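You operate a simulated robot arm through the tools that you are given. There is no shell and no other tool. Be economical: measure what you need, move in short steps, check, and stop when the job is done.

You run a simulated two-armed robot. Do the job below in one go: nothing can be reset, and whatever is moved stays where it is left.

TASK
Set the guide wide, roll the crosswise enclosure up and clamp it.
Fine: free the guide knob, push the guide right in (in is wide), lock the knob again; drop the blue stop; it goes against the yellow stop. Leave the rest of the feed line as it is.

The check looks at the end state, three seconds after you hand in, the way a careful person would. Anything else that was tipped, shoved, dropped, spilled or broken makes it a failure.

THE ROBOT
Two 7-joint arms with fingered hands on one trunk, on a base that drives. Base frame: it is fixed to the floor where the robot stands at the start and does not move with it; the origin is under the middle of the robot, x ahead of it, y to its left, z up. Units: m, degrees, N and s.
The left shoulder is at the start at [0.02, 0.123, 1.112], the right one opposite. With the tool pointing down near the work surface each hand reaches from about 0.1 to 0.48 m from the robot's upright axis, wherever it stands, measured 20 degrees to its own side. Places, roughly: blue lever [0.4, -0.2, 0.7]; blue roller [-1.5, 3, 0.75]; blue stop [0.7, 0, 0.8]; clamp lever [0.1, 0.3, 0.6]; enclosure [-1.25, 2.75, 0.75]; gate [-0.8, 2.1, 0.8]; gate latch [-0.7, 1.4, 0.6]; green lever [-0.8, 1.6, 0.7]; green stop [-0.6, 1.9, 0.8]; guide knob [0.3, 0, 0.6]; hand wheel [-1.5, 2.5, 0.5]; loose roller [-1, 2.5, 0.75]; power switch [1.2, -0.6, 1.2]; pressure knob [1.3, -0.7, 1]; side guide [0.6, 0.4, 0.8]; taped roller [-1.5, 3.25, 0.75]. Payload 2.4 kg a hand.
The TCP of each hand is the grasp point between the finger pads, 0.017 m short of the fingertips. In the tool frame z runs along the fingers and y along their closing line. The gripper opens to 0.088 m. The gripper's body begins 0.047 m behind the TCP. The gripper is a hand of 3 fingers: y runs from the thumb to the fingers, the wrist lies at [0, 0, -0.165] in the tool frame, and closing takes about 1.5 s.
Orientation is that of the tool frame in the base frame, as a unit quaternion [x, y, z, w]. With the fingers straight down and closing along the base's y, the tool's x points along the base's -x, its y along +y and its z along -z.

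THE INTERFACE
- The arms move only by the tool jog_arm. It takes "left_series", "right_series" or both (then of equal length, played together; a hand with none holds still); each is a list of rows, each a list of 6 numbers: the turn, a rotation vector about the tool's x, y, z in degrees, then the shift along the tool's x, y, z in m. In form: [[ax, ay, az, tx, ty, tz], ...]. A call has 1 to 20 rows; each row is the pose to reach, as a shift and turn from the pose commanded when the call began, along the tool's axes at that moment. "left_claw" and "right_claw" are, for a hand that has rows, the opening, from 0 (shut) to 1 (fully open), set as the call begins (left out, the last holds). A row lasts 0.2 s, in which the tool goes at most 0.05 m and 8.6 degrees; a call with a longer step from one row to the next is refused whole, and so is a gripper value outside its range. Where a pose cannot be reached the arm comes as near as it can. A force on the tool above 40 N (or 10 N above the force at the start of the call, whichever is more), or a blocked arm, ends the call early, and 0.2 s more pass. Each finger travels about 0.045 m/s and halts on what it meets, pressing with about 33 N; the grip force reading is that of the motor and also rises with nothing between the fingers. The clock runs only during rows and for 0.2 s after the last one: add rows that repeat a pose to give the fingers time. The reply holds the time, the measured pose of the TCP, the force on the tool along the base axes, the opening and the grip force, in the units named above and with some noise, with the torque about the TCP (base axes, N m) and any sound that the robot's microphone picked up.
- Cameras (640 x 400 px; columns grow to the right, rows downward): "scene" is now at [0.0347, 0.0079, 1.5432]; the picture's right is [0.15, -0.99, 0.00], its down [-0.92, -0.14, -0.36] and it looks along [0.36, 0.06, -0.93] (base axes); focal length 255 px, centre (320, 200). "left" rides on the left gripper at [-0.052, 0.004, -0.066] in its tool frame; the picture's right is [-0.08, -1.00, 0.00], its down [0.78, -0.07, -0.62] and it looks along [0.62, -0.05, 0.78] (tool axes); focal length 243 px, centre (320, 200). "right" rides on the right gripper at [0.052, 0.004, -0.066] in its tool frame; the picture's right is [-0.08, 1.00, 0.00], its down [-0.78, -0.07, -0.62] and it looks along [-0.62, -0.05, 0.78] (tool axes); focal length 243 px, centre (320, 200). There is no depth. A picture from a camera that has moved, and an enlarged one, comes with that camera's place and axes in the base frame and with its lens.
- capture(camera): a new picture of that camera. No time passes.
- lift_body(by): slides the trunk up (or, below 0, down) by that many m; the arms and the scene camera ride with it, the base frame stays. It gives what a move gives, with no picture.
- roll_base(legs): drives the robot by 1 to 6 legs, each [ahead, left, turn to the left] in m, m and degrees, along the robot's own axes; the way and the turn of a leg run together, so that a leg with both is an arc; at most 1.5 m and 180 degrees a leg. The arms and the cameras ride along, it lands a little off, and it stops where it bumps. It gives what a move gives.
- set_fingers(finger1, finger2, thumb_bend, hand): sets how far each is bent, from 0 (flat) to 1 (curled in); at 0.3 the hand is open as for a grip, at 0.7 the pads meet at the TCP. One left out holds its place. A second passes; each finger stops where it meets its share of the squeeze, and holds until it gets a number again. A gripper value or a shape takes the hand back. It gives what a move gives, with no picture; readings hold the bend of each and the force on the fingers (four entries, about 0 where the hand has none), thumb and palm.
- grasp_type(shape, hand): the hand has 3 fingers and takes this shape, open, in about a second: jaw (thumb against the fingers, like two jaws); tri (thumb and two fingers); tip (a fingertip pinch); poke (one finger out to press); point (the index stretched); flat (the hand flat); cup (the hand cupped); fist (a fist). The gripper value then closes the fingers along that shape, each until it touches; the sizes above hold for jaw. It gives what a move gives, with no picture.
- aim_head(pan, tilt): turns the head with the scene camera to pan (to the left, within 120 degrees either way) and tilt (down, from -29 to 69), counted from straight ahead of the robot. It gives what a move gives.
- close_up(camera, box): a new picture of the part [left, top, right, bottom] of that camera's present view, enlarged. No time passes.
- sign_off(): hands the job in; it is judged then, once.

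Work in short steps. Places have to be worked out from the pictures, the camera data and where the tool is seen: move nearer, look again, correct. Check each grasp and each placing, and mend what went wrong. You have 120 turns and 100 pictures in all, those below and enlarged ones among them. Open the grippers and draw the arms clear of the work before you hand the job in, unless the task says otherwise; then end with one line.

The tools are called after ">>>" by a JSON object that holds its "api" and its "payload". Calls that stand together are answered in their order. jog_arm: Moves the arms, as the interface text tells. Its arguments: {"type":"object","properties":{"left_series":{"type":"array"},"left_claw":{"type":"number"},"right_series":{"type":"array"},"right_claw":{"type":"number"}},"required":[]} The other tools are called the same way: lift_body (by) slides the trunk up or down; grasp_type (shape, hand) gives the hand a shape; set_fingers (finger1, finger2, thumb_bend, hand) moves the fingers one by one; roll_base (legs) drives the base; aim_head (pan, tilt) turns the head that bears the scene camera; capture (camera) takes a picture; close_up (camera, box) takes an enlarged picture of a part of a camera's view; sign_off () hands the job in.

At the start:

```text
clock: 0.0
left_ee_pos: [0.3027, 0.1224, 1.1555]
left_tcp_rot: [-0.001, 1.0, 0.0, 0.0]
left_contact_force: [-0.2, -0.5, -0.1]
left_ft_torque: [0.0, 0.0, 0.03]
left_finger_gap: 0.0878
left_grip_force: 0.0
left_shape: jaw
left_bend: [0.3, 0.3, 0.3]
left_finger forces: [0.1, 0.0, 0.1, 0.0, 0.0, 0.0]
right_ee_pos: [0.2994, -0.1283, 1.2088]
right_tcp_rot: [0.001, 1.0, 0.0, 0.0]
right_contact_force: [-0.4, -0.3, 0.0]
right_ft_torque: [0.04, 0.02, 0.0]
right_finger_gap: 0.0879
right_grip_force: 0.0
right_shape: jaw
right_bend: [0.3, 0.3, 0.3]
right_finger forces: [0.0, 0.1, 0.1, 0.0, 0.0, 0.1]
trunk travel left (down, up): [-0.325, 0.505]
robot x, y, heading: [-0.0011, 0.0013, 0.1]
head pan, tilt: [8.8, 68.8]
```

scene: 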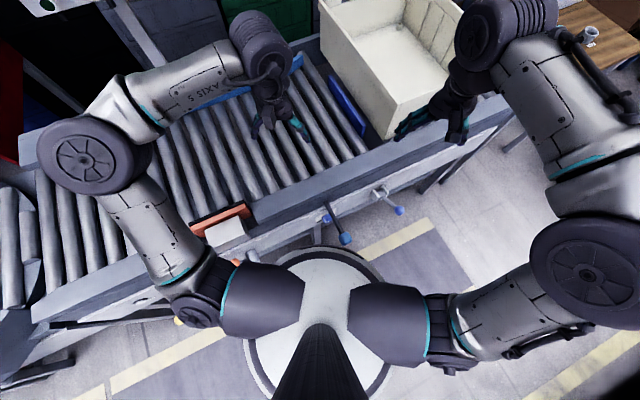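
right: 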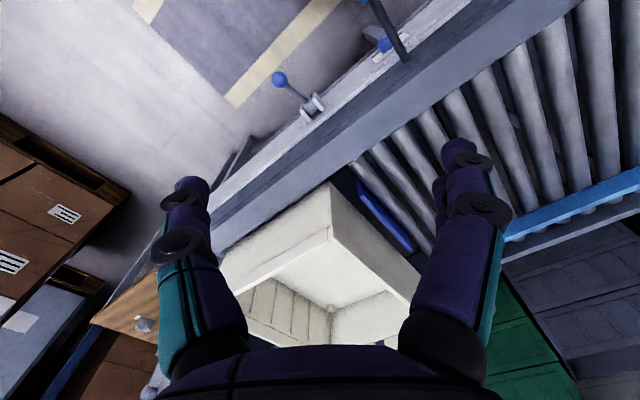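
left: 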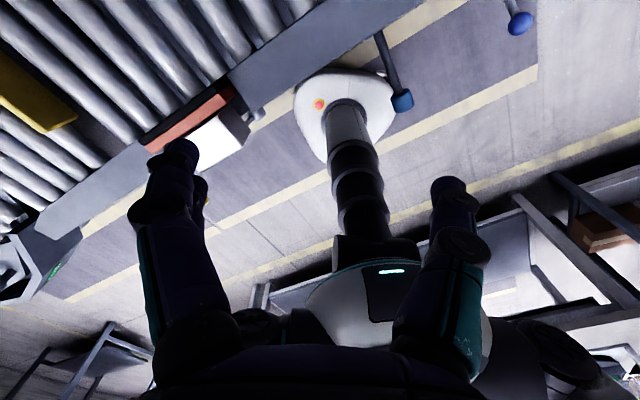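

I'll look around first: the scene ahead and to the left, where the feed line seems to run.

>>> {"api": "aim_head", "payload": {"pan": 60, "tilt": 25}}

>>> {"api": "capture", "payload": {"camera": "scene"}}

>>> {"api": "aim_head", "payload": {"pan": 110, "tilt": 20}}

>>> {"api": "capture", "payload": {"camera": "scene"}}

>>> {"api": "aim_head", "payload": {"pan": -20, "tilt": 30}}

>>> {"api": "capture", "payload": {"camera": "scene"}}

```text
clock: 1.2
left_ee_pos: [0.3026, 0.1216, 1.1559]
left_tcp_rot: [0.001, 1.0, 0.0, 0.0]
left_contact_force: [0.5, -0.1, 0.6]
left_ft_torque: [0.01, 0.03, 0.01]
left_finger_gap: 0.0882
left_grip_force: 0.1
left_shape: jaw
left_bend: [0.3, 0.3, 0.3]
left_finger forces: [0.0, 0.1, 0.0, 0.0, 0.0, 0.1]
right_ee_pos: [0.3002, -0.1279, 1.2084]
right_tcp_rot: [0.0, 1.0, 0.001, 0.001]
right_contact_force: [-0.2, 0.4, -0.1]
right_ft_torque: [0.0, 0.03, 0.0]
right_finger_gap: 0.0878
right_grip_force: 0.1
right_shape: jaw
right_bend: [0.3, 0.3, 0.3]
right_finger forces: [0.0, 0.0, 0.0, 0.0, 0.0, 0.0]
trunk travel left (down, up): [-0.325, 0.505]
robot x, y, heading: [-0.0041, -0.0005, 0.1]
head pan, tilt: [60.0, 25.0]
```

```text
96 pictures are left
camera scene: at [0.0256, 0.0792, 1.6026], right [0.87, -0.5, 0.0], down [-0.21, -0.37, -0.91], along [0.45, 0.78, -0.42], focal length 255 px, centre (320, 200)
```

scene: 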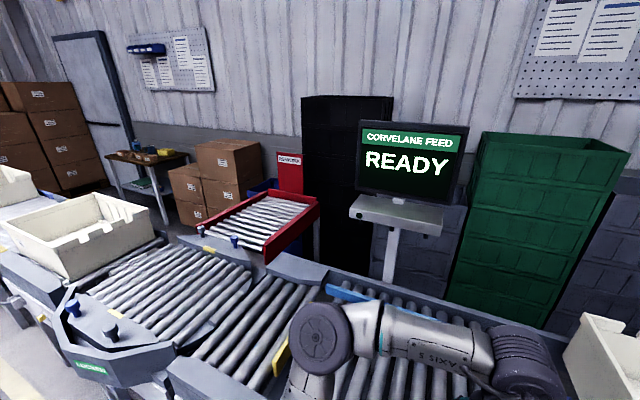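

```text
clock: 2.4
left_ee_pos: [0.303, 0.1222, 1.1563]
left_tcp_rot: [0.0, 1.0, -0.001, 0.0]
left_contact_force: [-0.5, -0.4, 0.1]
left_ft_torque: [0.0, -0.01, 0.03]
left_finger_gap: 0.0878
left_grip_force: 0.0
left_shape: jaw
left_bend: [0.3, 0.3, 0.3]
left_finger forces: [0.0, 0.0, 0.2, 0.0, 0.0, 0.1]
right_ee_pos: [0.2992, -0.1272, 1.2074]
right_tcp_rot: [0.0, 1.0, 0.0, 0.0]
right_contact_force: [0.1, -0.6, 0.6]
right_ft_torque: [-0.01, -0.01, 0.01]
right_finger_gap: 0.0877
right_grip_force: 0.1
right_shape: jaw
right_bend: [0.3, 0.3, 0.3]
right_finger forces: [0.1, 0.1, 0.0, 0.0, 0.0, 0.0]
trunk travel left (down, up): [-0.325, 0.505]
robot x, y, heading: [0.0001, -0.0001, 0.1]
head pan, tilt: [110.0, 20.0]
```

```text
95 pictures are left
camera scene: at [-0.0523, 0.087, 1.6108], right [0.94, 0.34, 0.0], down [0.12, -0.32, -0.94], along [-0.32, 0.88, -0.34], focal length 255 px, centre (320, 200)
```

scene: 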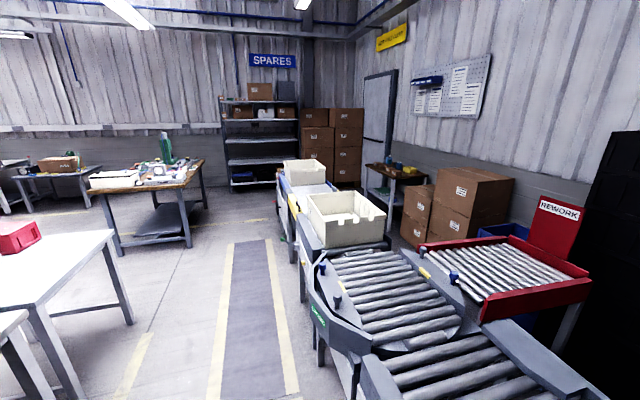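

```text
clock: 4.5
left_ee_pos: [0.3025, 0.1228, 1.1552]
left_tcp_rot: [0.0, 1.0, 0.0, 0.0]
left_contact_force: [-0.7, -0.1, 0.4]
left_ft_torque: [-0.03, 0.0, 0.0]
left_finger_gap: 0.088
left_grip_force: 0.0
left_shape: jaw
left_bend: [0.3, 0.3, 0.3]
left_finger forces: [0.1, 0.0, 0.0, 0.0, 0.1, 0.1]
right_ee_pos: [0.3002, -0.127, 1.2089]
right_tcp_rot: [0.0, 1.0, 0.0, 0.0]
right_contact_force: [-0.2, -0.1, 0.2]
right_ft_torque: [-0.01, -0.03, 0.01]
right_finger_gap: 0.0878
right_grip_force: 0.0
right_shape: jaw
right_bend: [0.3, 0.3, 0.3]
right_finger forces: [0.1, 0.0, 0.1, 0.0, 0.0, 0.1]
trunk travel left (down, up): [-0.325, 0.505]
robot x, y, heading: [0.0003, 0.0017, -0.1]
head pan, tilt: [-20.0, 30.0]
```

```text
94 pictures are left
camera scene: at [0.0644, -0.0315, 1.5947], right [-0.34, -0.94, 0.0], down [-0.47, 0.17, -0.87], along [0.81, -0.3, -0.5], focal length 255 px, centre (320, 200)
```

scene: 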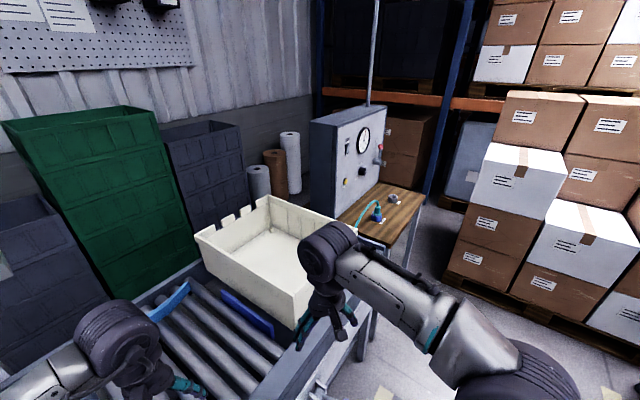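

The right tote near the blue stop looks crosswise (long side across the line). I look straight down at the controls on the near rail and closer at the left totes.

>>> {"api": "aim_head", "payload": {"pan": -15, "tilt": 60}}

>>> {"api": "capture", "payload": {"camera": "scene"}}

>>> {"api": "close_up", "payload": {"camera": "scene", "box": [180, 180, 400, 320]}}

>>> {"api": "aim_head", "payload": {"pan": 60, "tilt": 55}}

>>> {"api": "capture", "payload": {"camera": "scene"}}

>>> {"api": "aim_head", "payload": {"pan": 110, "tilt": 20}}

>>> {"api": "close_up", "payload": {"camera": "scene", "box": [260, 140, 460, 265]}}

```text
clock: 5.4
left_ee_pos: [0.3023, 0.1214, 1.156]
left_tcp_rot: [0.0, 1.0, 0.001, 0.0]
left_contact_force: [-0.5, -0.1, -0.6]
left_ft_torque: [-0.03, -0.05, 0.03]
left_finger_gap: 0.0877
left_grip_force: 0.0
left_shape: jaw
left_bend: [0.3, 0.3, 0.3]
left_finger forces: [0.1, 0.0, 0.0, 0.1, 0.1, 0.1]
right_ee_pos: [0.2996, -0.1277, 1.2083]
right_tcp_rot: [0.0, 1.0, 0.0, 0.0]
right_contact_force: [-0.2, 0.3, -0.5]
right_ft_torque: [0.01, -0.03, 0.02]
right_finger_gap: 0.0879
right_grip_force: 0.0
right_shape: jaw
right_bend: [0.3, 0.3, 0.3]
right_finger forces: [0.0, 0.0, 0.0, 0.0, 0.0, 0.0]
trunk travel left (down, up): [-0.325, 0.505]
robot x, y, heading: [0.0022, 0.0015, 0.3]
head pan, tilt: [-15.0, 60.0]
```

```text
93 pictures are left
camera scene: at [0.0439, -0.0178, 1.5527], right [-0.26, -0.97, 0.0], down [-0.84, 0.22, -0.5], along [0.48, -0.13, -0.87], focal length 255 px, centre (320, 200)
```

scene: 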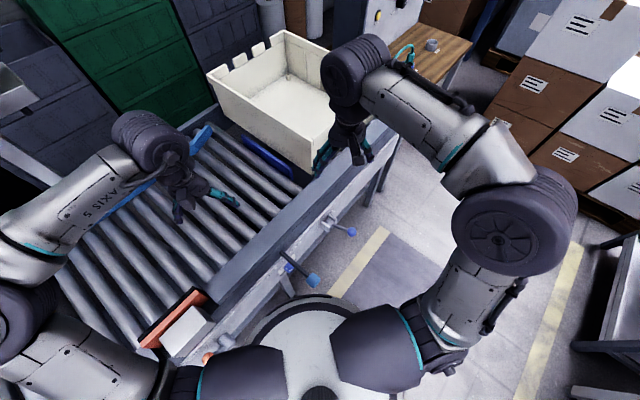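

```text
2.86 times, centred on (290, 250) of scene
camera zoom: at [0.0439, -0.0178, 1.5527], right [-0.26, -0.97, 0.0], down [-0.84, 0.22, -0.5], along [0.48, -0.13, -0.87], focal length 729 px, centre (406, 57)
```

zoom: 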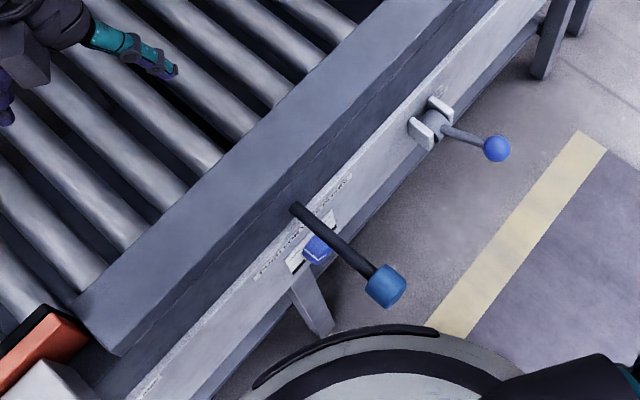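

```text
clock: 6.9
left_ee_pos: [0.3016, 0.1227, 1.1563]
left_tcp_rot: [0.0, 1.0, 0.0, -0.001]
left_contact_force: [0.5, -0.1, -0.2]
left_ft_torque: [-0.01, -0.03, -0.01]
left_finger_gap: 0.0879
left_grip_force: 0.1
left_shape: jaw
left_bend: [0.3, 0.3, 0.3]
left_finger forces: [0.0, 0.0, 0.0, 0.0, 0.0, 0.0]
right_ee_pos: [0.2995, -0.1277, 1.2073]
right_tcp_rot: [0.0, 1.0, 0.0, -0.001]
right_contact_force: [-0.5, 0.9, 0.8]
right_ft_torque: [-0.02, -0.03, -0.01]
right_finger_gap: 0.088
right_grip_force: 0.1
right_shape: jaw
right_bend: [0.3, 0.3, 0.3]
right_finger forces: [0.0, 0.1, 0.0, 0.0, 0.0, 0.1]
trunk travel left (down, up): [-0.325, 0.505]
robot x, y, heading: [0.0005, -0.0052, 0.1]
head pan, tilt: [60.0, 55.0]
```

```text
91 pictures are left
camera scene: at [0.0155, 0.0619, 1.5587], right [0.87, -0.5, 0.0], down [-0.41, -0.71, -0.57], along [0.29, 0.5, -0.82], focal length 255 px, centre (320, 200)
```

scene: 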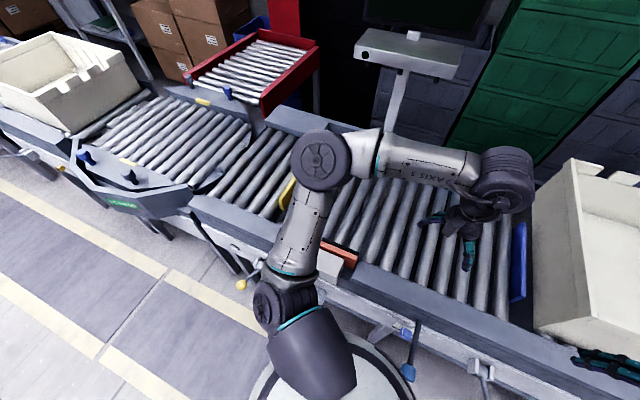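

```text
clock: 8.1
left_ee_pos: [0.3023, 0.1214, 1.1563]
left_tcp_rot: [0.0, 1.0, 0.0, 0.0]
left_contact_force: [0.2, -0.5, -0.4]
left_ft_torque: [0.01, -0.02, -0.01]
left_finger_gap: 0.0881
left_grip_force: 0.1
left_shape: jaw
left_bend: [0.3, 0.3, 0.3]
left_finger forces: [0.0, 0.2, 0.0, 0.0, 0.1, 0.0]
right_ee_pos: [0.2996, -0.1275, 1.2093]
right_tcp_rot: [0.0, 1.0, 0.0, 0.001]
right_contact_force: [0.3, -0.1, 0.0]
right_ft_torque: [-0.02, -0.01, 0.0]
right_finger_gap: 0.0876
right_grip_force: 0.1
right_shape: jaw
right_bend: [0.3, 0.3, 0.3]
right_finger forces: [0.0, 0.0, 0.0, 0.0, 0.0, 0.0]
trunk travel left (down, up): [-0.325, 0.505]
robot x, y, heading: [0.0028, 0.0013, 0.2]
head pan, tilt: [110.0, 20.0]
```

```text
3.20 times, centred on (360, 202) of scene
camera zoom: at [-0.0524, 0.087, 1.6107], right [0.94, 0.34, 0.0], down [0.12, -0.32, -0.94], along [-0.32, 0.88, -0.34], focal length 816 px, centre (192, 192)
```

zoom: 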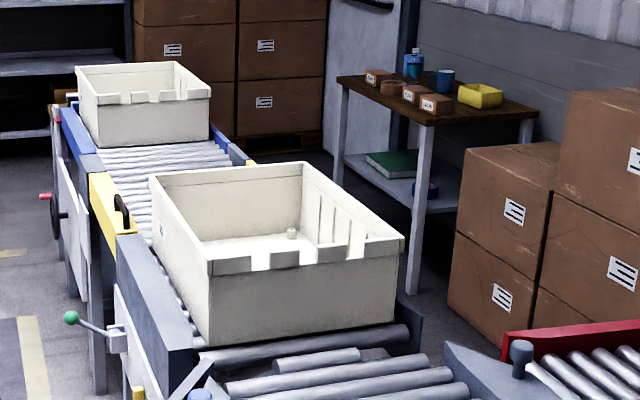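

Blue lever (right), a black rod with a blue grip, and a small blue knob on a labelled plate are on the near rail. I zoom on the labels.

>>> {"api": "aim_head", "payload": {"pan": -10, "tilt": 65}}

>>> {"api": "close_up", "payload": {"camera": "scene", "box": [240, 170, 360, 250]}}

>>> {"api": "close_up", "payload": {"camera": "scene", "box": [130, 230, 290, 340]}}

>>> {"api": "close_up", "payload": {"camera": "right", "box": [240, 0, 480, 150]}}

>>> {"api": "close_up", "payload": {"camera": "left", "box": [120, 30, 440, 230]}}

```text
clock: 10.1
left_ee_pos: [0.3019, 0.1225, 1.1571]
left_tcp_rot: [0.0, 1.0, -0.001, 0.0]
left_contact_force: [0.6, -0.2, 0.4]
left_ft_torque: [-0.01, 0.01, -0.01]
left_finger_gap: 0.0881
left_grip_force: 0.2
left_shape: jaw
left_bend: [0.3, 0.3, 0.3]
left_finger forces: [0.1, 0.0, 0.0, 0.0, 0.0, 0.0]
right_ee_pos: [0.2993, -0.1273, 1.2082]
right_tcp_rot: [0.0, 1.0, 0.0, 0.0]
right_contact_force: [0.5, 0.4, 0.4]
right_ft_torque: [-0.02, 0.01, 0.0]
right_finger_gap: 0.0877
right_grip_force: 0.0
right_shape: jaw
right_bend: [0.3, 0.3, 0.3]
right_finger forces: [0.1, 0.1, 0.1, 0.1, 0.1, 0.1]
trunk travel left (down, up): [-0.325, 0.505]
robot x, y, heading: [-0.0003, -0.0041, 0.1]
head pan, tilt: [-10.0, 65.0]
```

```text
5.00 times, centred on (300, 210) of scene
camera zoom: at [0.0392, -0.0111, 1.5471], right [-0.17, -0.98, 0.0], down [-0.89, 0.16, -0.42], along [0.42, -0.07, -0.91], focal length 1275 px, centre (420, 150)
```

zoom: 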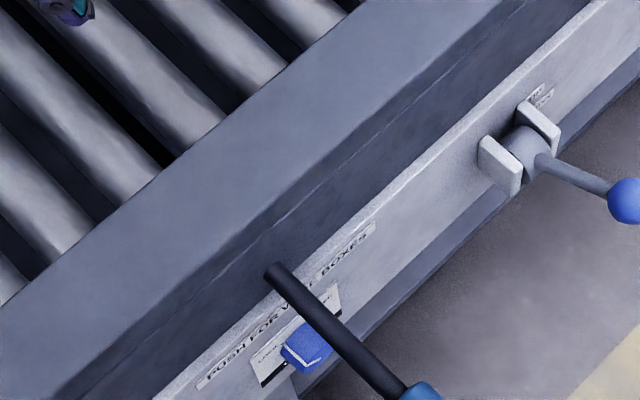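

```text
3.64 times, centred on (210, 285) of scene
camera zoom: at [0.0392, -0.0111, 1.5471], right [-0.17, -0.98, 0.0], down [-0.89, 0.16, -0.42], along [0.42, -0.07, -0.91], focal length 928 px, centre (720, -109)
```

zoom: 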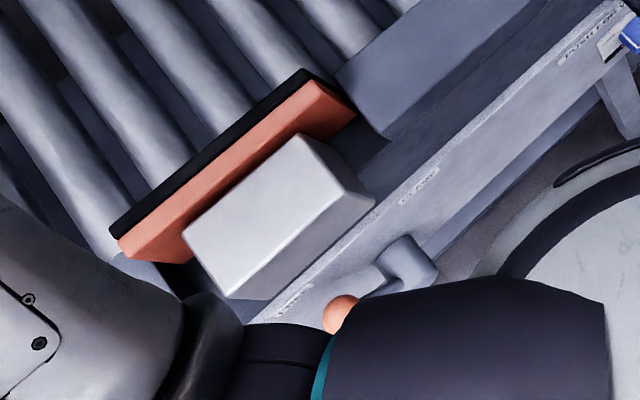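

```text
2.67 times, centred on (360, 75) of right
camera zoom: at [0.2474, -0.1226, 1.274], right [0.08, 1.0, 0.0], down [0.78, -0.07, 0.62], along [0.62, -0.05, -0.78], focal length 647 px, centre (213, 533)
```

zoom: 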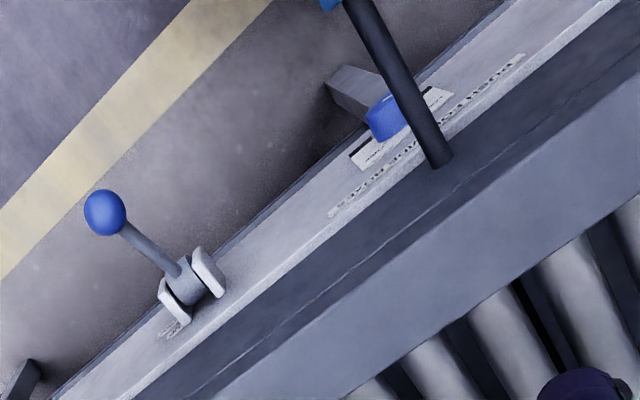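

```text
2.00 times, centred on (280, 130) of left
camera zoom: at [0.3553, 0.1259, 1.2226], right [0.08, -1.0, 0.0], down [-0.78, -0.07, 0.62], along [-0.62, -0.05, -0.78], focal length 485 px, centre (400, 340)
```

zoom: 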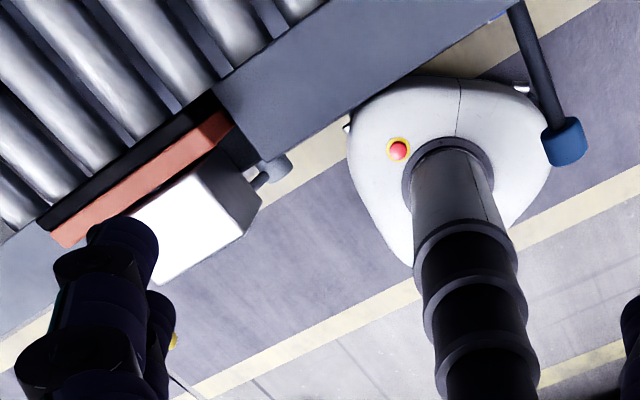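

Before repositioning I check what is behind and to the right of the robot.

>>> {"api": "aim_head", "payload": {"pan": -110, "tilt": 40}}

>>> {"api": "capture", "payload": {"camera": "scene"}}

>>> {"api": "aim_head", "payload": {"pan": 120, "tilt": 50}}

>>> {"api": "capture", "payload": {"camera": "scene"}}

```text
clock: 11.8
left_ee_pos: [0.3017, 0.1223, 1.1568]
left_tcp_rot: [0.0, 1.0, 0.0, 0.0]
left_contact_force: [-0.3, 1.1, 0.2]
left_ft_torque: [-0.01, 0.01, 0.01]
left_finger_gap: 0.0879
left_grip_force: 0.1
left_shape: jaw
left_bend: [0.3, 0.3, 0.3]
left_finger forces: [0.1, 0.1, 0.1, 0.1, 0.0, 0.1]
right_ee_pos: [0.2988, -0.1273, 1.2078]
right_tcp_rot: [0.0, 1.0, 0.001, 0.0]
right_contact_force: [0.5, 0.3, -0.3]
right_ft_torque: [0.01, 0.0, -0.05]
right_finger_gap: 0.0881
right_grip_force: 0.0
right_shape: jaw
right_bend: [0.3, 0.3, 0.3]
right_finger forces: [0.1, 0.1, 0.0, 0.1, 0.0, 0.0]
trunk travel left (down, up): [-0.325, 0.505]
robot x, y, heading: [0.0051, -0.0012, -0.4]
head pan, tilt: [-110.0, 40.0]
```

```text
85 pictures are left
camera scene: at [-0.0496, -0.0805, 1.5794], right [-0.94, 0.34, 0.0], down [0.22, 0.6, -0.77], along [-0.26, -0.72, -0.64], focal length 255 px, centre (320, 200)
```

scene: 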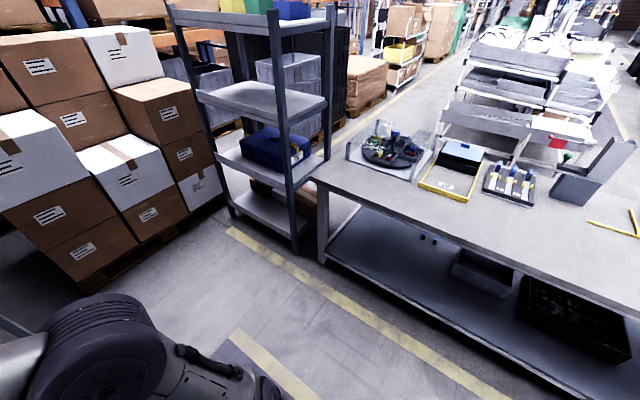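

```text
clock: 15.1
left_ee_pos: [0.3024, 0.1229, 1.156]
left_tcp_rot: [0.0, 1.0, -0.001, 0.0]
left_contact_force: [-0.1, -0.2, -0.7]
left_ft_torque: [0.0, -0.03, 0.02]
left_finger_gap: 0.0881
left_grip_force: 0.0
left_shape: jaw
left_bend: [0.3, 0.3, 0.3]
left_finger forces: [0.1, 0.0, 0.0, 0.0, 0.0, 0.0]
right_ee_pos: [0.2999, -0.1278, 1.2078]
right_tcp_rot: [0.0, 1.0, -0.001, 0.0]
right_contact_force: [0.7, -0.1, 1.3]
right_ft_torque: [-0.04, 0.02, -0.02]
right_finger_gap: 0.088
right_grip_force: 0.0
right_shape: jaw
right_bend: [0.3, 0.3, 0.3]
right_finger forces: [0.1, 0.0, 0.0, 0.0, 0.0, 0.0]
trunk travel left (down, up): [-0.325, 0.505]
robot x, y, heading: [0.0012, -0.0003, -0.1]
head pan, tilt: [120.0, 50.0]
```

```text
84 pictures are left
camera scene: at [-0.0591, 0.0661, 1.5652], right [0.87, 0.5, 0.0], down [0.38, -0.66, -0.64], along [-0.32, 0.56, -0.77], focal length 255 px, centre (320, 200)
```

scene: 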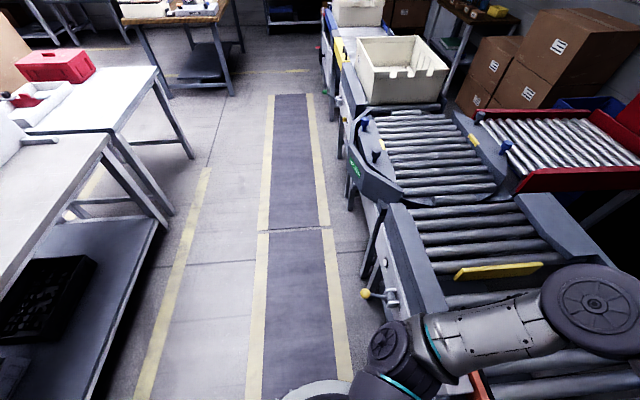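

Clear floor behind (bench about 1 m back). I back off perpendicular to the line by 0.3 m, then turn to face it squarely, and look.

>>> {"api": "roll_base", "payload": {"legs": [[-0.245, -0.172, 0], [0, 0, 35]]}}

>>> {"api": "aim_head", "payload": {"pan": 0, "tilt": 45}}

>>> {"api": "capture", "payload": {"camera": "scene"}}

```text
clock: 18.9
left_ee_pos: [-0.0675, 0.0974, 1.1562]
left_tcp_rot: [-0.302, 0.953, 0.0, 0.001]
left_contact_force: [-0.1, 0.2, 0.0]
left_ft_torque: [0.02, 0.03, 0.04]
left_finger_gap: 0.0881
left_grip_force: 0.1
left_shape: jaw
left_bend: [0.3, 0.3, 0.3]
left_finger forces: [0.0, 0.0, 0.0, 0.0, 0.0, 0.1]
right_ee_pos: [0.0746, -0.1063, 1.2078]
right_tcp_rot: [-0.302, 0.953, 0.001, 0.0]
right_contact_force: [-0.3, -1.0, -0.1]
right_ft_torque: [-0.04, -0.04, 0.06]
right_finger_gap: 0.0878
right_grip_force: 0.1
right_shape: jaw
right_bend: [0.3, 0.3, 0.3]
right_finger forces: [0.0, 0.0, 0.1, 0.1, 0.0, 0.0]
trunk travel left (down, up): [-0.325, 0.505]
robot x, y, heading: [-0.2458, -0.1721, 35.1]
head pan, tilt: [120.0, 50.0]
```

```text
clock: 20.9
left_ee_pos: [-0.0674, 0.0973, 1.1566]
left_tcp_rot: [-0.302, 0.953, -0.001, 0.001]
left_contact_force: [-0.4, 0.3, -0.3]
left_ft_torque: [0.03, 0.01, -0.01]
left_finger_gap: 0.0879
left_grip_force: 0.0
left_shape: jaw
left_bend: [0.3, 0.3, 0.3]
left_finger forces: [0.0, 0.0, 0.0, 0.0, 0.1, 0.1]
right_ee_pos: [0.0738, -0.1085, 1.2082]
right_tcp_rot: [-0.302, 0.953, -0.001, 0.0]
right_contact_force: [0.3, 0.1, -0.5]
right_ft_torque: [-0.01, 0.0, 0.0]
right_finger_gap: 0.088
right_grip_force: 0.1
right_shape: jaw
right_bend: [0.3, 0.3, 0.3]
right_finger forces: [0.0, 0.0, 0.1, 0.1, 0.0, 0.0]
trunk travel left (down, up): [-0.325, 0.505]
robot x, y, heading: [-0.2415, -0.1751, 35.1]
head pan, tilt: [0.0, 45.0]
```

```text
83 pictures are left
camera scene: at [-0.1946, -0.1409, 1.5721], right [0.58, -0.82, 0.0], down [-0.58, -0.41, -0.71], along [0.58, 0.41, -0.71], focal length 255 px, centre (320, 200)
```

scene: 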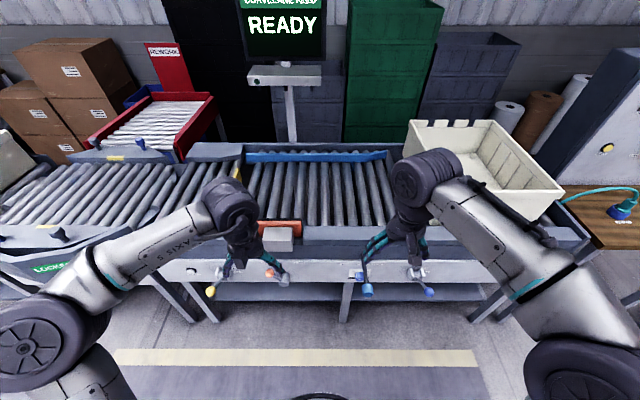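

Now squared to the line (tote ≈0.39 along × 0.51 across = crosswise). Zoom into the controls.

>>> {"api": "close_up", "payload": {"camera": "scene", "box": [330, 240, 450, 315]}}

>>> {"api": "close_up", "payload": {"camera": "scene", "box": [180, 225, 320, 312]}}

```text
5.33 times, centred on (390, 278) of scene
camera zoom: at [-0.1946, -0.1409, 1.5721], right [0.58, -0.82, 0.0], down [-0.58, -0.41, -0.71], along [0.58, 0.41, -0.71], focal length 1360 px, centre (-53, -213)
```

zoom: 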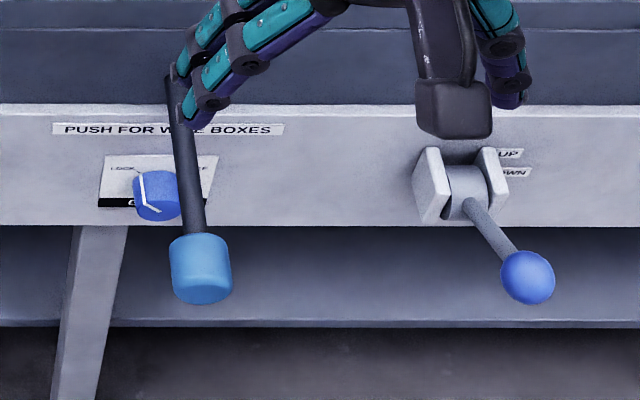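

```text
4.57 times, centred on (250, 268) of scene
camera zoom: at [-0.1946, -0.1409, 1.5721], right [0.58, -0.82, 0.0], down [-0.58, -0.41, -0.71], along [0.58, 0.41, -0.71], focal length 1166 px, centre (640, -113)
```

zoom: 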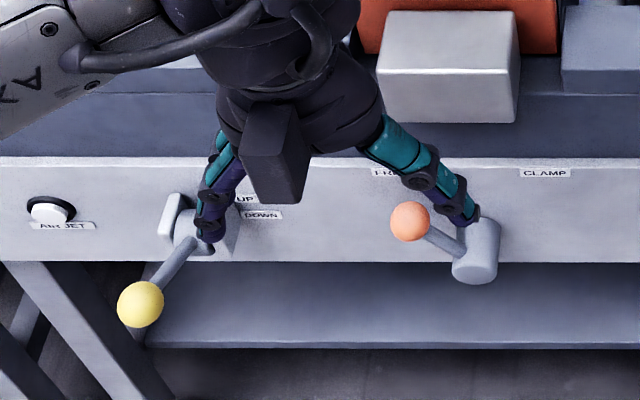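

The knob is at about robot-frame fwd 0.58, right 0.16, z 0.615 (LOCK now), rod at z 0.73 above it, blue lever UP at right 0.38. I lower the trunk so that the hand can come in horizontally.

>>> {"api": "lift_body", "payload": {"by": -0.3}}

>>> {"api": "jog_arm", "payload": {"right_series": [[0, -8, 0, 0.0, 0, 0.01], [0, -16, 0, 0.0, 0, 0.02], [0, -24, 0, 0.0, 0, 0.03], [0, -32, 0, 0.0, 0, 0.05], [0, -40, 0, 0.0, -0.01, 0.07], [0, -48, 0, -0.01, -0.01, 0.1], [0, -56, 0, -0.02, -0.02, 0.13], [0, -64, 0, -0.03, -0.02, 0.16], [0, -72, 0, -0.04, -0.03, 0.19], [0, -80, 0, -0.05, -0.03, 0.22], [0, -88, 0, -0.06, -0.03, 0.24], [0, -90, 0, -0.07, -0.03, 0.26]]}}

>>> {"api": "capture", "payload": {"camera": "scene"}}

>>> {"api": "capture", "payload": {"camera": "right"}}

```text
clock: 23.9
left_ee_pos: [-0.0674, 0.0984, 0.8563]
left_tcp_rot: [-0.302, 0.953, 0.0, 0.0]
left_contact_force: [0.3, 0.3, -0.9]
left_ft_torque: [-0.05, 0.01, -0.03]
left_finger_gap: 0.0877
left_grip_force: 0.0
left_shape: jaw
left_bend: [0.3, 0.3, 0.3]
left_finger forces: [0.0, 0.0, 0.1, 0.0, 0.0, 0.0]
right_ee_pos: [0.0744, -0.1078, 0.9085]
right_tcp_rot: [-0.302, 0.953, 0.0, 0.0]
right_contact_force: [0.4, 0.8, 0.1]
right_ft_torque: [0.04, -0.03, 0.02]
right_finger_gap: 0.0882
right_grip_force: 0.0
right_shape: jaw
right_bend: [0.3, 0.3, 0.3]
right_finger forces: [0.1, 0.0, 0.0, 0.1, 0.0, 0.0]
trunk travel left (down, up): [-0.025, 0.805]
robot x, y, heading: [-0.2409, -0.1775, 34.9]
head pan, tilt: [0.0, 45.0]
```

```text
clock: 26.4
left_ee_pos: [-0.0665, 0.0999, 0.8561]
left_tcp_rot: [-0.301, 0.953, 0.0, 0.0]
left_contact_force: [0.4, -0.4, -0.3]
left_ft_torque: [-0.01, 0.03, 0.0]
left_finger_gap: 0.088
left_grip_force: 0.1
left_shape: jaw
left_bend: [0.3, 0.3, 0.3]
left_finger forces: [0.1, 0.1, 0.1, 0.0, 0.1, 0.1]
right_ee_pos: [0.1477, -0.0909, 0.647]
right_tcp_rot: [-0.213, 0.673, 0.214, 0.675]
right_contact_force: [0.6, -0.5, -0.3]
right_ft_torque: [0.0, 0.02, -0.02]
right_finger_gap: 0.0881
right_grip_force: 0.1
right_shape: jaw
right_bend: [0.3, 0.3, 0.3]
right_finger forces: [0.0, 0.0, 0.1, 0.0, 0.0, 0.1]
right hand out of reach, approached as far as the arm can: row 7, 8, 9, 10
trunk travel left (down, up): [-0.025, 0.805]
robot x, y, heading: [-0.2437, -0.174, 35.0]
head pan, tilt: [0.0, 45.0]
```

```text
80 pictures are left
camera scene: at [-0.1941, -0.1411, 1.2721], right [0.58, -0.82, 0.0], down [-0.58, -0.41, -0.71], along [0.58, 0.41, -0.71], focal length 255 px, centre (320, 200)
```

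scene: 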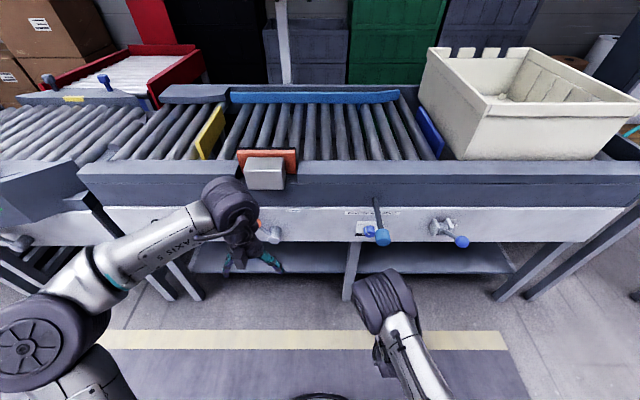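

```text
79 pictures are left
camera right: at [0.0907, -0.1255, 0.5943], right [-0.58, 0.81, 0.09], down [-0.47, -0.42, 0.78], along [0.67, 0.41, 0.62], focal length 243 px, centre (320, 200)
```

right: 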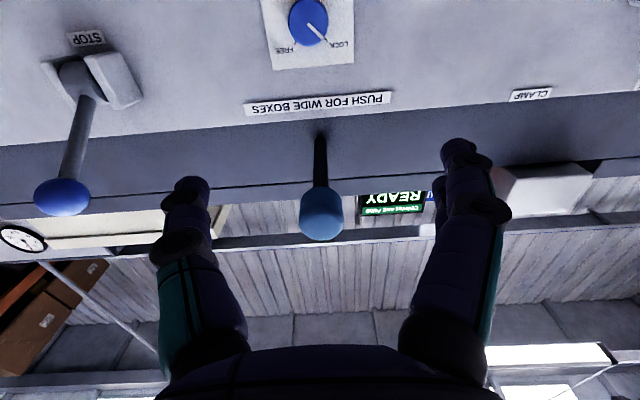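

The right hand camera (inverted) clearly shows LOCK/FREE; pointer at LOCK. I bring the hand in line with the knob, pre-turned −35° so that the turn to FREE is centered.

>>> {"api": "jog_arm", "payload": {"right_series": [[0, 0, -8, 0.02, -0.003, 0.0], [0, 0, -16, 0.04, -0.006, 0.02], [0, 0, -24, 0.04, -0.006, 0.05], [0, 0, -32, 0.04, -0.006, 0.08], [0, 0, -35, 0.04, -0.006, 0.11]], "right_claw": 0.85}}

>>> {"api": "capture", "payload": {"camera": "right"}}

>>> {"api": "close_up", "payload": {"camera": "scene", "box": [300, 180, 500, 305]}}

```text
clock: 27.6
left_ee_pos: [-0.0678, 0.097, 0.856]
left_tcp_rot: [-0.302, 0.953, 0.0, 0.0]
left_contact_force: [0.3, 0.2, -0.3]
left_ft_torque: [-0.01, 0.0, 0.0]
left_finger_gap: 0.0881
left_grip_force: 0.0
left_shape: jaw
left_bend: [0.3, 0.3, 0.3]
left_finger forces: [0.1, 0.1, 0.0, 0.0, 0.1, 0.0]
right_ee_pos: [0.2415, -0.0334, 0.6072]
right_tcp_rot: [-0.407, 0.579, 0.0, 0.707]
right_contact_force: [-0.1, 0.9, 0.4]
right_ft_torque: [-0.01, 0.02, 0.03]
right_finger_gap: 0.075
right_grip_force: 0.2
right_shape: jaw
right_bend: [0.54, 0.54, 0.49]
right_finger forces: [0.1, 0.0, 0.1, 0.0, 0.0, 0.0]
trunk travel left (down, up): [-0.025, 0.805]
robot x, y, heading: [-0.2478, -0.1759, 35.2]
head pan, tilt: [0.0, 45.0]
```

```text
78 pictures are left
camera right: at [0.203, -0.0926, 0.562], right [-0.5, 0.71, -0.5], down [-0.74, -0.03, 0.68], along [0.46, 0.71, 0.54], focal length 243 px, centre (320, 200)
```

right: 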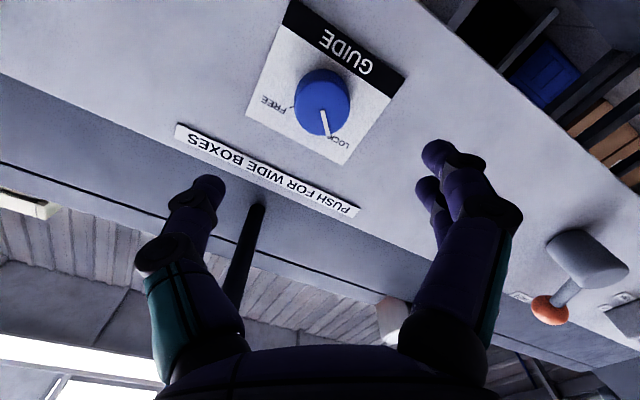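

```text
3.20 times, centred on (400, 242) of scene
camera zoom: at [-0.1946, -0.1409, 1.2721], right [0.58, -0.82, 0.0], down [-0.58, -0.41, -0.71], along [0.58, 0.41, -0.71], focal length 816 px, centre (64, 64)
```

zoom: 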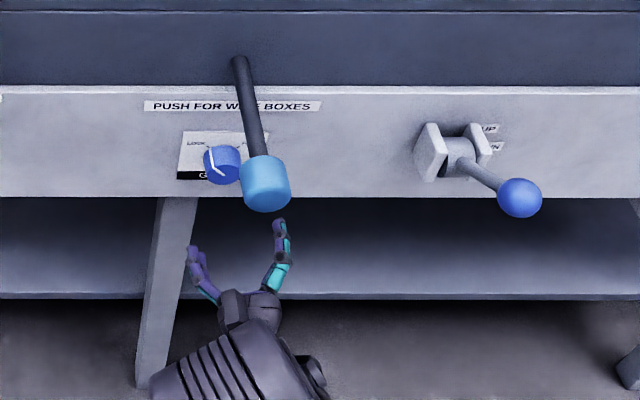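

Well aligned (offset ~3 mm right, 6 mm down). I advance 0.10 m so the pads straddle the knob, then close.

>>> {"api": "jog_arm", "payload": {"right_series": [[0, 0, 0, 0.006, 0.001, 0.03], [0, 0, 0, 0.006, 0.001, 0.06], [0, 0, 0, 0.006, 0.001, 0.08], [0, 0, 0, 0.006, 0.001, 0.095], [0, 0, 0, 0.006, 0.001, 0.1]]}}

>>> {"api": "capture", "payload": {"camera": "right"}}

```text
clock: 28.9
left_ee_pos: [-0.0691, 0.0958, 0.857]
left_tcp_rot: [-0.301, 0.954, 0.0, 0.001]
left_contact_force: [0.2, -0.2, -0.1]
left_ft_torque: [-0.01, -0.03, -0.02]
left_finger_gap: 0.088
left_grip_force: 0.0
left_shape: jaw
left_bend: [0.3, 0.3, 0.3]
left_finger forces: [0.0, 0.0, 0.0, 0.1, 0.0, 0.0]
right_ee_pos: [0.3247, 0.02, 0.6011]
right_tcp_rot: [-0.406, 0.58, 0.001, 0.706]
right_contact_force: [-20.9, -14.4, -0.4]
right_ft_torque: [-0.02, -0.08, -0.09]
right_finger_gap: 0.0738
right_grip_force: 0.1
right_shape: jaw
right_bend: [0.56, 0.56, 0.51]
right_finger forces: [5.8, 6.1, 0.0, 0.0, 13.9, 0.0]
trunk travel left (down, up): [-0.025, 0.805]
robot x, y, heading: [-0.2461, -0.176, 35.1]
head pan, tilt: [0.0, 45.0]
```

```text
76 pictures are left
camera right: at [0.2862, -0.0389, 0.5557], right [-0.5, 0.71, -0.5], down [-0.73, -0.03, 0.68], along [0.46, 0.71, 0.54], focal length 243 px, centre (320, 200)
```

right: 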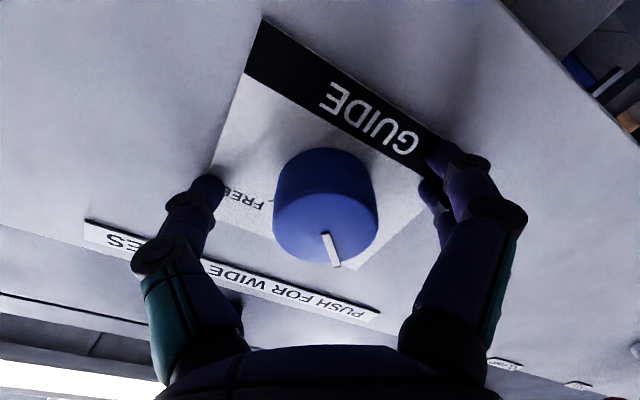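

Fingertips touch the plate; knob is centered between the fingers. Back 5 mm and close on it.

>>> {"api": "jog_arm", "payload": {"right_series": [[0, 0, 0, 0, 0, -0.006], [0, 0, 0, 0, 0, -0.006], [0, 0, 0, 0, 0, -0.006], [0, 0, 0, 0, 0, -0.006], [0, 0, 0, 0, 0, -0.006], [0, 0, 0, 0, 0, -0.006], [0, 0, 0, 0, 0, -0.006]], "right_claw": 0.3}}

>>> {"api": "capture", "payload": {"camera": "right"}}

```text
clock: 30.4
left_ee_pos: [-0.0663, 0.098, 0.8556]
left_tcp_rot: [-0.302, 0.953, 0.0, -0.002]
left_contact_force: [0.2, -0.2, 0.1]
left_ft_torque: [-0.01, -0.02, 0.0]
left_finger_gap: 0.0879
left_grip_force: 0.0
left_shape: jaw
left_bend: [0.3, 0.3, 0.3]
left_finger forces: [0.0, 0.0, 0.0, 0.1, 0.1, 0.0]
right_ee_pos: [0.3222, 0.0179, 0.6003]
right_tcp_rot: [-0.407, 0.579, 0.001, 0.706]
right_contact_force: [14.2, 2.2, -6.1]
right_ft_torque: [0.02, 0.05, -0.12]
right_finger_gap: 0.0274
right_grip_force: 33.0
right_shape: jaw
right_bend: [0.74, 0.73, 0.72]
right_finger forces: [16.3, 15.9, 0.0, 0.0, 30.7, 0.1]
trunk travel left (down, up): [-0.025, 0.805]
robot x, y, heading: [-0.2451, -0.1775, 35.3]
head pan, tilt: [0.0, 45.0]
```

```text
75 pictures are left
camera right: at [0.2832, -0.0407, 0.5555], right [-0.5, 0.71, -0.5], down [-0.73, -0.04, 0.68], along [0.46, 0.71, 0.54], focal length 243 px, centre (320, 200)
```

right: 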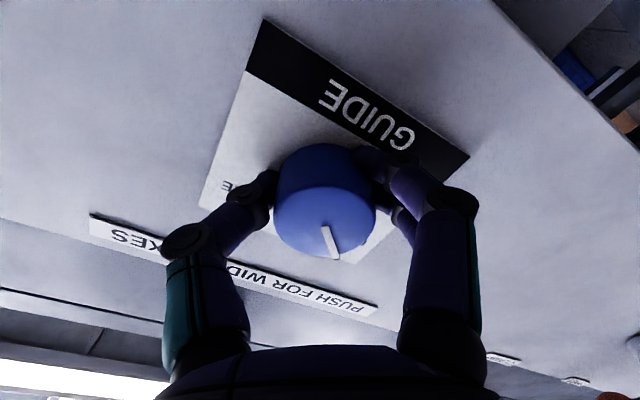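

Gripped (gap 27 mm, 33 N). Turn clockwise 80° toward FREE.

>>> {"api": "jog_arm", "payload": {"right_series": [[0, 0, 8, 0, 0, 0], [0, 0, 16, 0, 0, 0], [0, 0, 24, 0, 0, 0], [0, 0, 32, 0, 0, 0], [0, 0, 40, 0, 0, 0], [0, 0, 48, 0, 0, 0], [0, 0, 56, 0, 0, 0], [0, 0, 64, 0, 0, 0], [0, 0, 72, 0, 0, 0], [0, 0, 80, 0, 0, 0]]}}

>>> {"api": "capture", "payload": {"camera": "right"}}

```text
clock: 32.6
left_ee_pos: [-0.0676, 0.1002, 0.8558]
left_tcp_rot: [-0.302, 0.953, -0.001, -0.002]
left_contact_force: [0.9, -0.2, 0.1]
left_ft_torque: [0.01, 0.03, 0.01]
left_finger_gap: 0.088
left_grip_force: 0.1
left_shape: jaw
left_bend: [0.3, 0.3, 0.3]
left_finger forces: [0.0, 0.0, 0.1, 0.0, 0.0, 0.0]
right_ee_pos: [0.3192, 0.0219, 0.6016]
right_tcp_rot: [0.06, 0.706, 0.457, 0.538]
right_contact_force: [-12.6, 28.1, -23.7]
right_ft_torque: [-0.22, 0.18, 0.37]
right_finger_gap: 0.0277
right_grip_force: 33.3
right_shape: jaw
right_bend: [0.73, 0.72, 0.71]
right_finger forces: [25.1, 16.9, 0.1, 0.0, 31.4, 0.0]
trunk travel left (down, up): [-0.025, 0.805]
robot x, y, heading: [-0.2438, -0.1784, 35.3]
head pan, tilt: [0.0, 45.0]
```

```text
74 pictures are left
camera right: at [0.2421, 0.0168, 0.5675], right [-0.37, 0.53, 0.77], down [-0.16, -0.85, 0.51], along [0.92, 0.07, 0.4], focal length 243 px, centre (320, 200)
```

right: 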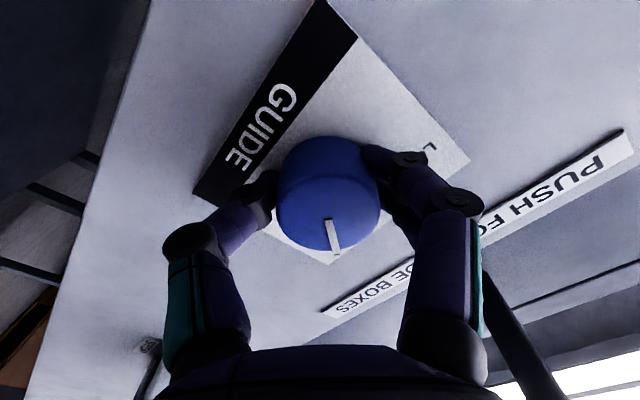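

The pointer followed to the FREE side and side force suggests the end stop. I release, back off and check.

>>> {"api": "jog_arm", "payload": {"right_series": [[0, 0, 0, 0, 0, 0], [0, 0, 0, 0, 0, 0], [0, 0, 0, 0, 0, 0], [0, 0, 0, 0, 0, 0], [0, 0, 0, 0, 0, -0.03], [0, 0, 0, 0, 0, -0.06], [0, 0, 0, 0, 0, -0.09]], "right_claw": 0.9}}

>>> {"api": "capture", "payload": {"camera": "right"}}

>>> {"api": "capture", "payload": {"camera": "scene"}}

```text
clock: 34.2
left_ee_pos: [-0.0675, 0.0982, 0.8562]
left_tcp_rot: [-0.303, 0.953, 0.0, 0.0]
left_contact_force: [-0.4, 0.1, -0.7]
left_ft_torque: [0.05, -0.04, -0.03]
left_finger_gap: 0.0879
left_grip_force: 0.0
left_shape: jaw
left_bend: [0.3, 0.3, 0.3]
left_finger forces: [0.1, 0.0, 0.1, 0.0, 0.0, 0.0]
right_ee_pos: [0.2473, -0.0335, 0.6032]
right_tcp_rot: [0.061, 0.704, 0.455, 0.541]
right_contact_force: [1.4, -0.3, -0.5]
right_ft_torque: [0.03, 0.05, -0.02]
right_finger_gap: 0.0789
right_grip_force: 0.0
right_shape: jaw
right_bend: [0.48, 0.48, 0.44]
right_finger forces: [0.0, 0.1, 0.0, 0.0, 0.0, 0.0]
trunk travel left (down, up): [-0.025, 0.805]
robot x, y, heading: [-0.2457, -0.1808, 35.2]
head pan, tilt: [0.0, 45.0]
```

```text
73 pictures are left
camera right: at [0.1697, -0.0382, 0.5701], right [-0.37, 0.53, 0.76], down [-0.16, -0.85, 0.51], along [0.91, 0.06, 0.4], focal length 243 px, centre (320, 200)
```

right: 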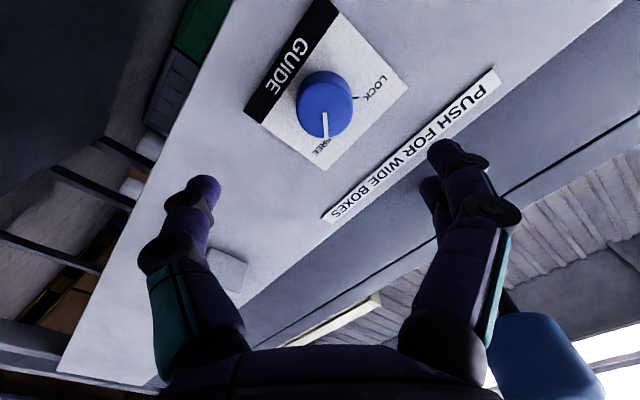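

```text
72 pictures are left
camera scene: at [-0.1946, -0.1408, 1.2721], right [0.58, -0.82, 0.0], down [-0.58, -0.41, -0.71], along [0.58, 0.41, -0.71], focal length 255 px, centre (320, 200)
```

scene: 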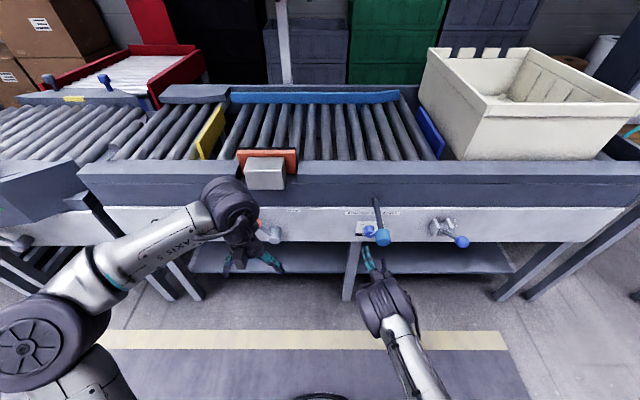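

Pointer reads FREE. Now I withdraw, raise the hand to the rod's height (z≈0.73) with fingers closed, to push the light-blue cap.

>>> {"api": "jog_arm", "payload": {"right_series": [[0, 0, -8, 0, 0, -0.04], [0, 0, -16, 0, 0, -0.08], [0, 0, -24, 0, 0, -0.12], [0, 0, -32, -0.03, 0.03, -0.12], [0, 0, -40, -0.06, 0.06, -0.12], [0, 0, -45, -0.088, 0.088, -0.12], [0, 0, -45, -0.088, 0.088, -0.12], [0, 0, -45, -0.088, 0.088, -0.12]], "right_claw": 0.0}}

>>> {"api": "capture", "payload": {"camera": "right"}}

>>> {"api": "close_up", "payload": {"camera": "scene", "box": [300, 180, 500, 305]}}

```text
clock: 36.0
left_ee_pos: [-0.0675, 0.0975, 0.8558]
left_tcp_rot: [-0.302, 0.953, 0.001, 0.0]
left_contact_force: [0.1, 0.4, 0.0]
left_ft_torque: [-0.01, -0.03, -0.04]
left_finger_gap: 0.0878
left_grip_force: 0.0
left_shape: jaw
left_bend: [0.3, 0.3, 0.3]
left_finger forces: [0.1, 0.0, 0.0, 0.0, 0.0, 0.0]
right_ee_pos: [0.1493, -0.1106, 0.7143]
right_tcp_rot: [-0.199, 0.674, 0.217, 0.677]
right_contact_force: [-0.1, -0.4, 0.8]
right_ft_torque: [-0.02, -0.01, -0.04]
right_finger_gap: 0.0
right_grip_force: 32.5
right_shape: jaw
right_bend: [0.69, 0.69, 0.81]
right_finger forces: [0.0, 0.0, 0.0, 0.0, 0.0, 0.0]
right hand out of reach, approached as far as the arm can: row 6, 7, 8
trunk travel left (down, up): [-0.025, 0.805]
robot x, y, heading: [-0.2455, -0.1735, 35.1]
head pan, tilt: [0.0, 45.0]
```

```text
71 pictures are left
camera right: at [0.092, -0.1424, 0.6617], right [-0.56, 0.82, 0.11], down [-0.47, -0.42, 0.77], along [0.68, 0.38, 0.63], focal length 243 px, centre (320, 200)
```

right: 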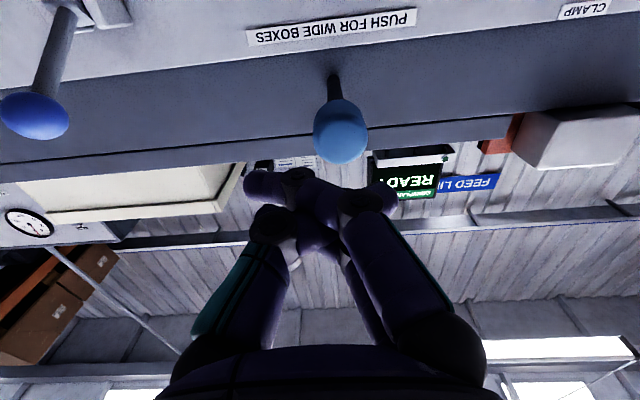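

```text
3.20 times, centred on (400, 242) of scene
camera zoom: at [-0.1946, -0.1409, 1.2721], right [0.58, -0.82, 0.0], down [-0.58, -0.41, -0.71], along [0.58, 0.41, -0.71], focal length 816 px, centre (64, 64)
```

zoom: 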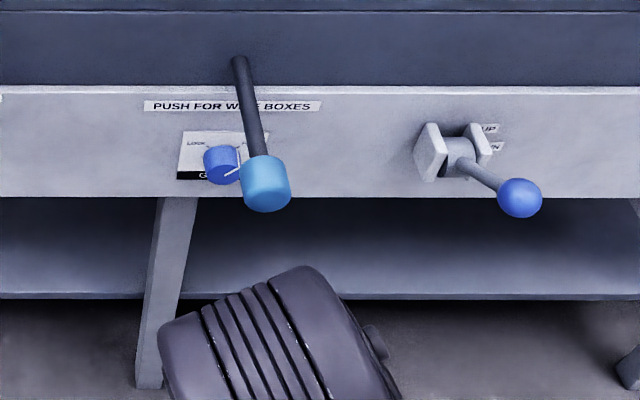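

The cap is ~0.09 m ahead and slightly left. Advance in small steps and push until the guide stops.

>>> {"api": "jog_arm", "payload": {"right_series": [[0, 0, 0, 0, 0.004, 0.02], [0, 0, 0, 0, 0.004, 0.035], [0, 0, 0, 0, 0.004, 0.05]]}}

>>> {"api": "capture", "payload": {"camera": "right"}}

>>> {"api": "close_up", "payload": {"camera": "scene", "box": [300, 180, 500, 305]}}

```text
clock: 36.9
left_ee_pos: [-0.0677, 0.0978, 0.8564]
left_tcp_rot: [-0.302, 0.953, 0.0, -0.001]
left_contact_force: [0.0, 1.0, 0.1]
left_ft_torque: [-0.02, 0.0, -0.01]
left_finger_gap: 0.0878
left_grip_force: 0.0
left_shape: jaw
left_bend: [0.3, 0.3, 0.3]
left_finger forces: [0.0, 0.0, 0.0, 0.0, 0.1, 0.0]
right_ee_pos: [0.1653, -0.1028, 0.7142]
right_tcp_rot: [-0.199, 0.667, 0.207, 0.687]
right_contact_force: [1.4, 0.5, 0.0]
right_ft_torque: [-0.01, 0.02, -0.02]
right_finger_gap: 0.0001
right_grip_force: 33.0
right_shape: jaw
right_bend: [0.69, 0.69, 0.81]
right_finger forces: [0.0, 0.1, 0.0, 0.0, 0.0, 0.0]
right hand out of reach, approached as far as the arm can: row 1, 2, 3
trunk travel left (down, up): [-0.025, 0.805]
robot x, y, heading: [-0.2443, -0.1759, 34.8]
head pan, tilt: [0.0, 45.0]
```

```text
69 pictures are left
camera right: at [0.1098, -0.1354, 0.6603], right [-0.55, 0.83, 0.09], down [-0.5, -0.41, 0.76], along [0.67, 0.38, 0.64], focal length 243 px, centre (320, 200)
```

right: 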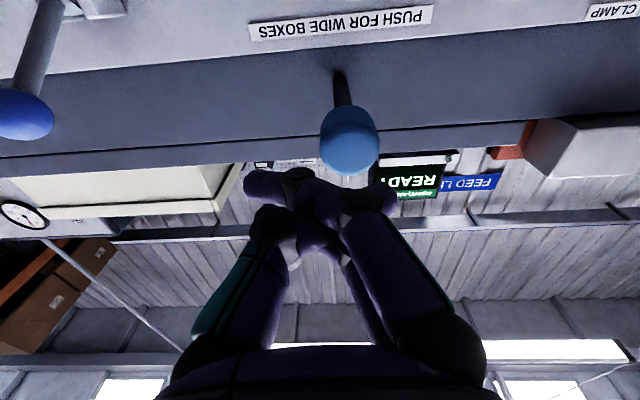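

```text
3.20 times, centred on (400, 242) of scene
camera zoom: at [-0.1946, -0.1409, 1.2721], right [0.58, -0.82, 0.0], down [-0.58, -0.41, -0.71], along [0.58, 0.41, -0.71], focal length 816 px, centre (64, 64)
```

zoom: 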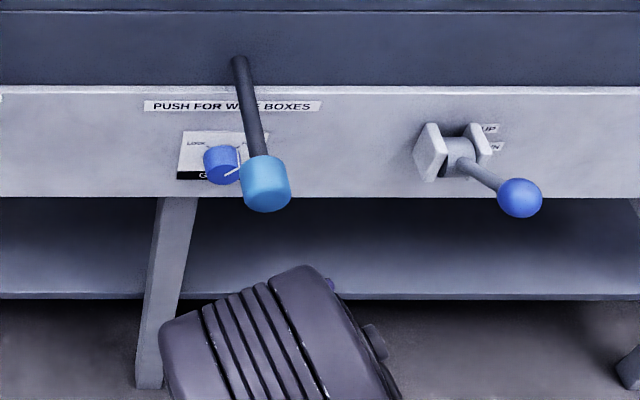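

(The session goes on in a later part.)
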